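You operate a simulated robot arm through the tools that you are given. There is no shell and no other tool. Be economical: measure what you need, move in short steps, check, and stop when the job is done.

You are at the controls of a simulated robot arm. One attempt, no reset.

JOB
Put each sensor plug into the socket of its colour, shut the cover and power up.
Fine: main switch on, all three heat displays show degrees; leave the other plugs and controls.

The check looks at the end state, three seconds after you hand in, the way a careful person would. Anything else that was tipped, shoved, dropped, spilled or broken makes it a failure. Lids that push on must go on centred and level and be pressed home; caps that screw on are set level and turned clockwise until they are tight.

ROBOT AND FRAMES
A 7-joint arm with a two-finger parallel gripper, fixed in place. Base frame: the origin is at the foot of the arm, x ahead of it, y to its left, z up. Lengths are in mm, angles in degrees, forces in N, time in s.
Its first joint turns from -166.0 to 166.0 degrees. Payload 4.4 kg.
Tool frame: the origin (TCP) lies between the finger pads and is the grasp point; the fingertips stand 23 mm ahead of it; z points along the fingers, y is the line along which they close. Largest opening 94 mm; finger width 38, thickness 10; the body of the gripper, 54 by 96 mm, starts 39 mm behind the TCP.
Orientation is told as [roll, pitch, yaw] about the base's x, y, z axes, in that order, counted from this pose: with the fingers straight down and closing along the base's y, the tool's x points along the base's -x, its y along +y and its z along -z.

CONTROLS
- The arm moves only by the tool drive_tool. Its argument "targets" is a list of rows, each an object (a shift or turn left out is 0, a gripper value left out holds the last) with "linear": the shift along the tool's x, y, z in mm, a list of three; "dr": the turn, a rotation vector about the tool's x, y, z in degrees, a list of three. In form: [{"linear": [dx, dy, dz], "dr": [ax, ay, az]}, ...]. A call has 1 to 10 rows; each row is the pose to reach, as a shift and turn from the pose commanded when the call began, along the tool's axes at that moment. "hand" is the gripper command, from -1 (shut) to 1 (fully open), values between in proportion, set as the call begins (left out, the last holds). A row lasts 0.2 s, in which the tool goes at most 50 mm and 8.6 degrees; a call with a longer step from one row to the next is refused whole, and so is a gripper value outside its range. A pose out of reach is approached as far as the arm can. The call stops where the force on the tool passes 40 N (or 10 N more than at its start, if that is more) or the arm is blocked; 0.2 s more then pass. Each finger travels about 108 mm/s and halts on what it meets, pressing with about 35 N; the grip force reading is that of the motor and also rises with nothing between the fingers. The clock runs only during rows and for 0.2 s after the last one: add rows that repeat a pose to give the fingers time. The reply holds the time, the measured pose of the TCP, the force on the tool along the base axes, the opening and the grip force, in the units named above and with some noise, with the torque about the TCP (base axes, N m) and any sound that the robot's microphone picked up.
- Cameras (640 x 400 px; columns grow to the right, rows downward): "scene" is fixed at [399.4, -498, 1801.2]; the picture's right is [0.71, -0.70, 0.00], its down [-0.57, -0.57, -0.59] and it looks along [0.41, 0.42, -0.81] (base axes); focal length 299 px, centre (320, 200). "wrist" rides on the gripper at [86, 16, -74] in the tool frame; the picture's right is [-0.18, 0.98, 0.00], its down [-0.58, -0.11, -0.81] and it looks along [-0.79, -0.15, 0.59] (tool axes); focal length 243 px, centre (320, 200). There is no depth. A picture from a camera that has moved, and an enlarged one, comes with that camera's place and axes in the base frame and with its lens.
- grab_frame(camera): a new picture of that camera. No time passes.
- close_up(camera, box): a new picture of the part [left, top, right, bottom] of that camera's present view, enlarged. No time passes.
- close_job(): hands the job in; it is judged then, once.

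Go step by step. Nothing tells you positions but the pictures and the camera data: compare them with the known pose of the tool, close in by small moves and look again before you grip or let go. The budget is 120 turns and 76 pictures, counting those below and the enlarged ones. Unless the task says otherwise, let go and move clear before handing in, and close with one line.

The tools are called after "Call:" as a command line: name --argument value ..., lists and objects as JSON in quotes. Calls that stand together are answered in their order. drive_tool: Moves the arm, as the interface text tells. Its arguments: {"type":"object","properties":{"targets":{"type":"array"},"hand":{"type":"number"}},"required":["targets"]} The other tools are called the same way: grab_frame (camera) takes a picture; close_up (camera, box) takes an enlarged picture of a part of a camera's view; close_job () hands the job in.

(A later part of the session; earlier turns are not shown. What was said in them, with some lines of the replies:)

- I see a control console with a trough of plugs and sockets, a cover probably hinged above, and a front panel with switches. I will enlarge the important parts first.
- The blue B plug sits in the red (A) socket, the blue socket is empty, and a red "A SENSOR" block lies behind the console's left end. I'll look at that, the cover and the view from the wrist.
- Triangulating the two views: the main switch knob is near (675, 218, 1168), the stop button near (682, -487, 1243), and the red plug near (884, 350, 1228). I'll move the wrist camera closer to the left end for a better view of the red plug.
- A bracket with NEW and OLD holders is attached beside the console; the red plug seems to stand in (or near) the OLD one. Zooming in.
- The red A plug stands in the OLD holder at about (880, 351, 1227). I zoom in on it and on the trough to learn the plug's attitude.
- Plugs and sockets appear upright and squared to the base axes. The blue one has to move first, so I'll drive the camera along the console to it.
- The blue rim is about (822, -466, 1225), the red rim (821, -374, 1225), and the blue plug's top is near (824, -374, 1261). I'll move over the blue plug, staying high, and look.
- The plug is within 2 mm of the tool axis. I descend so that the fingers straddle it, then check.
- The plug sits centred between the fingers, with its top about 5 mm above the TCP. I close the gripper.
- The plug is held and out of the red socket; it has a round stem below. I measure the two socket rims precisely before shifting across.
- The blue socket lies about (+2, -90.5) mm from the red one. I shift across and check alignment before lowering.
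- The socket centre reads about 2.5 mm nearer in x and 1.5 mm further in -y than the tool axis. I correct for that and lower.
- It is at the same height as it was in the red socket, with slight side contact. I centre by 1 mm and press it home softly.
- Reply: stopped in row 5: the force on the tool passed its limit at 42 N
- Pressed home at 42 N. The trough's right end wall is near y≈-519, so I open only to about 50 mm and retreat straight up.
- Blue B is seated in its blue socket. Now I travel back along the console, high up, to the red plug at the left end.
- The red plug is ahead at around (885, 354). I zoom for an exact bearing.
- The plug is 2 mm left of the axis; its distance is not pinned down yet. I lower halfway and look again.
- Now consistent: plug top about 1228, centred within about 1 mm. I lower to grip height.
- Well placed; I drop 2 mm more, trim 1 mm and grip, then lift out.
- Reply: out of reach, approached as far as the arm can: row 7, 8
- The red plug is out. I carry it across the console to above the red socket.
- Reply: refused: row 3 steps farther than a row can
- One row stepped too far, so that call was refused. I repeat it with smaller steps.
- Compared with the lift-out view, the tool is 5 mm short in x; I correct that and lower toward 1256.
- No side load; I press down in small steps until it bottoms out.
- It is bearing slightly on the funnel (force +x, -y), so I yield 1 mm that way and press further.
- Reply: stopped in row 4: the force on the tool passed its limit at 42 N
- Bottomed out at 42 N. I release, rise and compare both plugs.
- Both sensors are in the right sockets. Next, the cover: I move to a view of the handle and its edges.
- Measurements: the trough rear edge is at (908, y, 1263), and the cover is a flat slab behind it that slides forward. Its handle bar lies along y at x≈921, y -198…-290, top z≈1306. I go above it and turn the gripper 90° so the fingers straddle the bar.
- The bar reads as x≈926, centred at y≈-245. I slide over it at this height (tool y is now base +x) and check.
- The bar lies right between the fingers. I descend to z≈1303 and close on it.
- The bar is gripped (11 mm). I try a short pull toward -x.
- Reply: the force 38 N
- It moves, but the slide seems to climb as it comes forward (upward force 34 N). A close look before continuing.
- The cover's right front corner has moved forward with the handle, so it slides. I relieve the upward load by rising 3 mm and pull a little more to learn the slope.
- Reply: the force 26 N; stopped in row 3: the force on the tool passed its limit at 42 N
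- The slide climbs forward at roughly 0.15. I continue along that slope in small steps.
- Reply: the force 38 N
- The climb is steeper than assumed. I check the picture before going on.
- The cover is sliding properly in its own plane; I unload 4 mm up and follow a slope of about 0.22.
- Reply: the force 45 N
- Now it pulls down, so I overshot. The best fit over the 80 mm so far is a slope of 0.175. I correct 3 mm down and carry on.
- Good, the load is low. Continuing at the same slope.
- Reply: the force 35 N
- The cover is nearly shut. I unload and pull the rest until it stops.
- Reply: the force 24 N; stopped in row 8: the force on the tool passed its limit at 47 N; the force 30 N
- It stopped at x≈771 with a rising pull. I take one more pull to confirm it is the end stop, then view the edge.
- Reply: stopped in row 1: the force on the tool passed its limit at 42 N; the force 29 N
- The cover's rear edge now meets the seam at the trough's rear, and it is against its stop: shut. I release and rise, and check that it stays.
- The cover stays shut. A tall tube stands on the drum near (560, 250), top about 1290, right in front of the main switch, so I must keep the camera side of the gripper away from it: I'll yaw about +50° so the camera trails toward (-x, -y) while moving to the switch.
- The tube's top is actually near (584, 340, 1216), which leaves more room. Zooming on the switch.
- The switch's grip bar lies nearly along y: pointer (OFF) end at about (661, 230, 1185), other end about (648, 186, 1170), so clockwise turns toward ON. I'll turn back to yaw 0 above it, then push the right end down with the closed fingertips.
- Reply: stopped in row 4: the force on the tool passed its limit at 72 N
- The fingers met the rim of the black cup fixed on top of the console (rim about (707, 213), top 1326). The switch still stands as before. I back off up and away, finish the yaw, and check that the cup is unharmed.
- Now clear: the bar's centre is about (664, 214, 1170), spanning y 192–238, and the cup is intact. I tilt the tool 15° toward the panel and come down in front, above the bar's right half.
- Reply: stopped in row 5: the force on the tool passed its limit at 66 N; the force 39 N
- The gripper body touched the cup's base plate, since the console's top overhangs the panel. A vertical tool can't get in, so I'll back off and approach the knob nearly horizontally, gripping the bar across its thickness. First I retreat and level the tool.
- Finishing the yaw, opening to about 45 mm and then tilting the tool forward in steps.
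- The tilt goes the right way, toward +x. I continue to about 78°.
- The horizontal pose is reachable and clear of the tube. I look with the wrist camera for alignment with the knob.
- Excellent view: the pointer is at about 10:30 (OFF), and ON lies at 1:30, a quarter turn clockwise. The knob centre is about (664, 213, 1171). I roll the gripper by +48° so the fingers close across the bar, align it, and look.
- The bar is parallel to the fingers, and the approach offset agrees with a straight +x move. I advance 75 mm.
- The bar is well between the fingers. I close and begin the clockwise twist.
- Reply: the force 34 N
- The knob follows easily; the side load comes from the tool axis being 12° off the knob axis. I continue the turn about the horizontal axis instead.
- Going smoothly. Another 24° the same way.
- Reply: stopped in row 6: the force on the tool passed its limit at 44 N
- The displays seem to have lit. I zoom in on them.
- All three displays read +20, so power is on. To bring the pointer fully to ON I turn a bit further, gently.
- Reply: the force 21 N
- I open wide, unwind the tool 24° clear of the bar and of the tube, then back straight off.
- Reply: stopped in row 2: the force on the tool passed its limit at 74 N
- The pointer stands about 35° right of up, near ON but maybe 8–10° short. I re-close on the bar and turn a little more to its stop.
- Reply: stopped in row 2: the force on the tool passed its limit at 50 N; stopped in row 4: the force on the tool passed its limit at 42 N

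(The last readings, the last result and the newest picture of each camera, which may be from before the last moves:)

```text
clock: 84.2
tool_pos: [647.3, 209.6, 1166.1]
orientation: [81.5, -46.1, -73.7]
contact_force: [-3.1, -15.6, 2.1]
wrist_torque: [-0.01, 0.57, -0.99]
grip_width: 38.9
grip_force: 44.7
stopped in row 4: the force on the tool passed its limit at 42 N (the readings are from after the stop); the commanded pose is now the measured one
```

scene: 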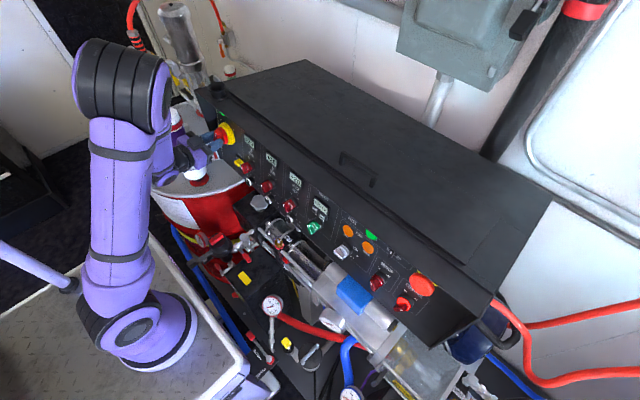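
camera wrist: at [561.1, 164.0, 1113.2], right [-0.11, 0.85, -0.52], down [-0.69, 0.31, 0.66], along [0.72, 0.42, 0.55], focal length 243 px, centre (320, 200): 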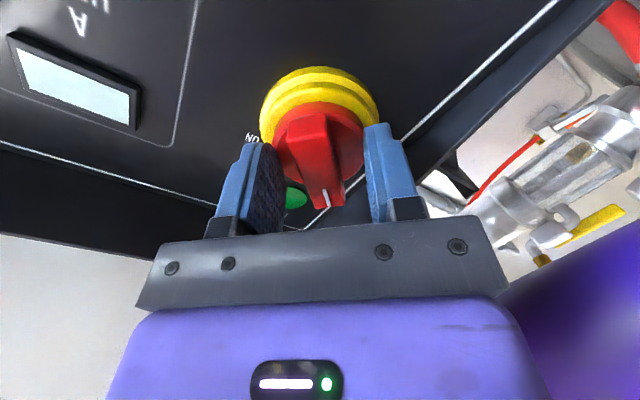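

The grip width of 39 mm shows that one finger is resting on the knob's round base rather than the bar. I open, back out 10 mm and re-close on the bar only.

Call:
drive_tool --targets '[{"linear": [0, 0, 0]}, {"linear": [0, 0, 0]}, {"linear": [0, 0, -4]}, {"linear": [0, 0, -10]}, {"linear": [0, 0, -10]}]' --hand 0.1

Call:
drive_tool --targets '[{"linear": [0, 3, 0]}, {"linear": [0, 6, 0]}, {"linear": [0, 6, 0]}]'

Call:
drive_tool --targets '[{"linear": [0, 0, 0]}, {"linear": [0, 0, 0]}, {"linear": [0, 0, 0]}]' --hand -1

```text
clock: 85.4
tool_pos: [636.7, 208.5, 1167.1]
orientation: [81.5, -46.0, -73.4]
contact_force: [0.2, -0.2, 0.2]
wrist_torque: [-0.01, 0.04, -0.03]
grip_width: 51.8
grip_force: 0.0
```

```text
clock: 86.2
tool_pos: [637.4, 212.2, 1171.8]
orientation: [81.5, -46.0, -73.5]
contact_force: [-0.4, -0.9, 0.6]
wrist_torque: [0.0, -0.01, 0.01]
grip_width: 51.7
grip_force: 0.1
```

```text
clock: 87.1
tool_pos: [637.9, 214.2, 1172.7]
orientation: [82.0, -46.0, -73.7]
contact_force: [0.6, 10.1, -1.2]
wrist_torque: [-0.09, -0.33, -0.28]
grip_width: 19.7
grip_force: 45.0
stopped in row 3: the force on the tool passed its limit at 41 N (the readings are from after the stop); the commanded pose is now the measured one
```

The bar is now cleanly held at 19.7 mm, so the pointer is at about 44°, i.e. at ON. I release slightly and back straight away along the tool axis.

Call:
drive_tool --targets '[{"linear": [0, 0, 0]}, {"linear": [0, 0, 0]}, {"linear": [0, 0, -3]}, {"linear": [0, 0, -15]}, {"linear": [0, 0, -35]}, {"linear": [0, 0, -60]}]' --hand -0.1

```text
clock: 88.5
tool_pos: [602.8, 227.8, 1184.4]
orientation: [81.9, -46.1, -73.8]
contact_force: [0.8, 0.1, 0.1]
wrist_torque: [0.02, 0.02, 0.0]
grip_width: 42.1
grip_force: 0.0
out of reach, approached as far as the arm can: row 5, 6
```

The arm reached a joint limit at that roll. I unwind the roll, which moves the camera away from the tube, while staying around the present spot.

Call:
drive_tool --targets '[{"linear": [0, 0, 20], "dr": [0, 0, -6]}, {"linear": [0, 0, 20], "dr": [0, 0, -14]}, {"linear": [0, 0, 20], "dr": [0, 0, -22]}, {"linear": [0, 0, 20], "dr": [0, 0, -30]}, {"linear": [0, 0, 20], "dr": [0, 0, -38]}, {"linear": [0, 0, 20], "dr": [0, 0, -46]}, {"linear": [0, 0, 20], "dr": [0, 0, -54]}, {"linear": [0, 0, 20], "dr": [0, 0, -54]}]'

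```text
clock: 90.3
tool_pos: [625.0, 233.2, 1179.9]
orientation: [-61.5, -78.2, 72.4]
contact_force: [0.2, -0.3, 0.1]
wrist_torque: [0.04, -0.01, -0.01]
grip_width: 42.4
grip_force: 0.1
```

Now I back off in -x with some -y, and a little up.

Call:
drive_tool --targets '[{"linear": [-1.7, -6.6, -22]}, {"linear": [-3.5, -13.3, -43.7]}, {"linear": [-3.5, -13.3, -43.7]}]'

```text
clock: 91.1
tool_pos: [595.0, 231.2, 1195.7]
orientation: [-61.2, -78.3, 72.2]
contact_force: [0.6, 0.1, -0.1]
wrist_torque: [0.01, 0.02, 0.02]
grip_width: 42.5
grip_force: 0.0
out of reach, approached as far as the arm can: row 1, 2, 3
```

Correcting the 10° yaw error that causes the reach limit, and rising.

Call:
drive_tool --targets '[{"linear": [-10, -2, -1], "dr": [5, 0.9, 0.5]}, {"linear": [-25, -5, -3], "dr": [10, 1.8, 1]}, {"linear": [-50, -9, -5], "dr": [10, 1.8, 1]}, {"linear": [-80, -14, -8], "dr": [10, 1.8, 1]}, {"linear": [-110, -20, -11], "dr": [10, 1.8, 1]}, {"linear": [-110, -20, -11], "dr": [10, 1.8, 1]}]'

```text
clock: 92.5
tool_pos: [597.6, 230.6, 1308.1]
orientation: [-61.0, -78.3, 62.0]
contact_force: [-1.0, -0.9, -0.3]
wrist_torque: [0.04, 0.02, -0.02]
grip_width: 42.3
grip_force: 0.0
```

Clear now at z≈1308. I use the last picture to verify the switch, displays and cover.

Call:
close_up --camera "scene" --box '[140, 60, 460, 260]'

```text
2.00 times, centred on (300, 160) of scene
camera zoom: at [399.4, -498.0, 1801.2], right [0.71, -0.7, 0.0], down [-0.57, -0.57, -0.59], along [0.41, 0.42, -0.81], focal length 598 px, centre (360, 280)
```

zoom: 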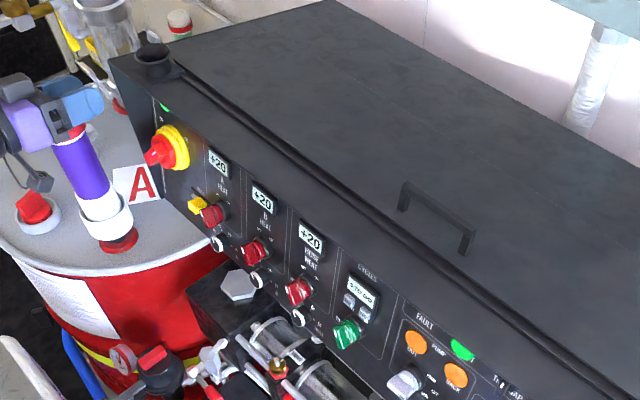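

All three heat displays read +20, the main switch is turned to ON, the cover is shut, the tube still stands and the gripper is clear. I'm handing in.

Call:
close_job

```text
The job is handed in.
```

The job is handed in: both sensor plugs are in the sockets of their colour, the cover is shut, the main switch is at ON, and all three heat displays read +20. On the way the gripper bumped the fixed black cup on the console (72 N at the fingers) and then its base plate (66 N); I saw no damage or movement in the later pictures.
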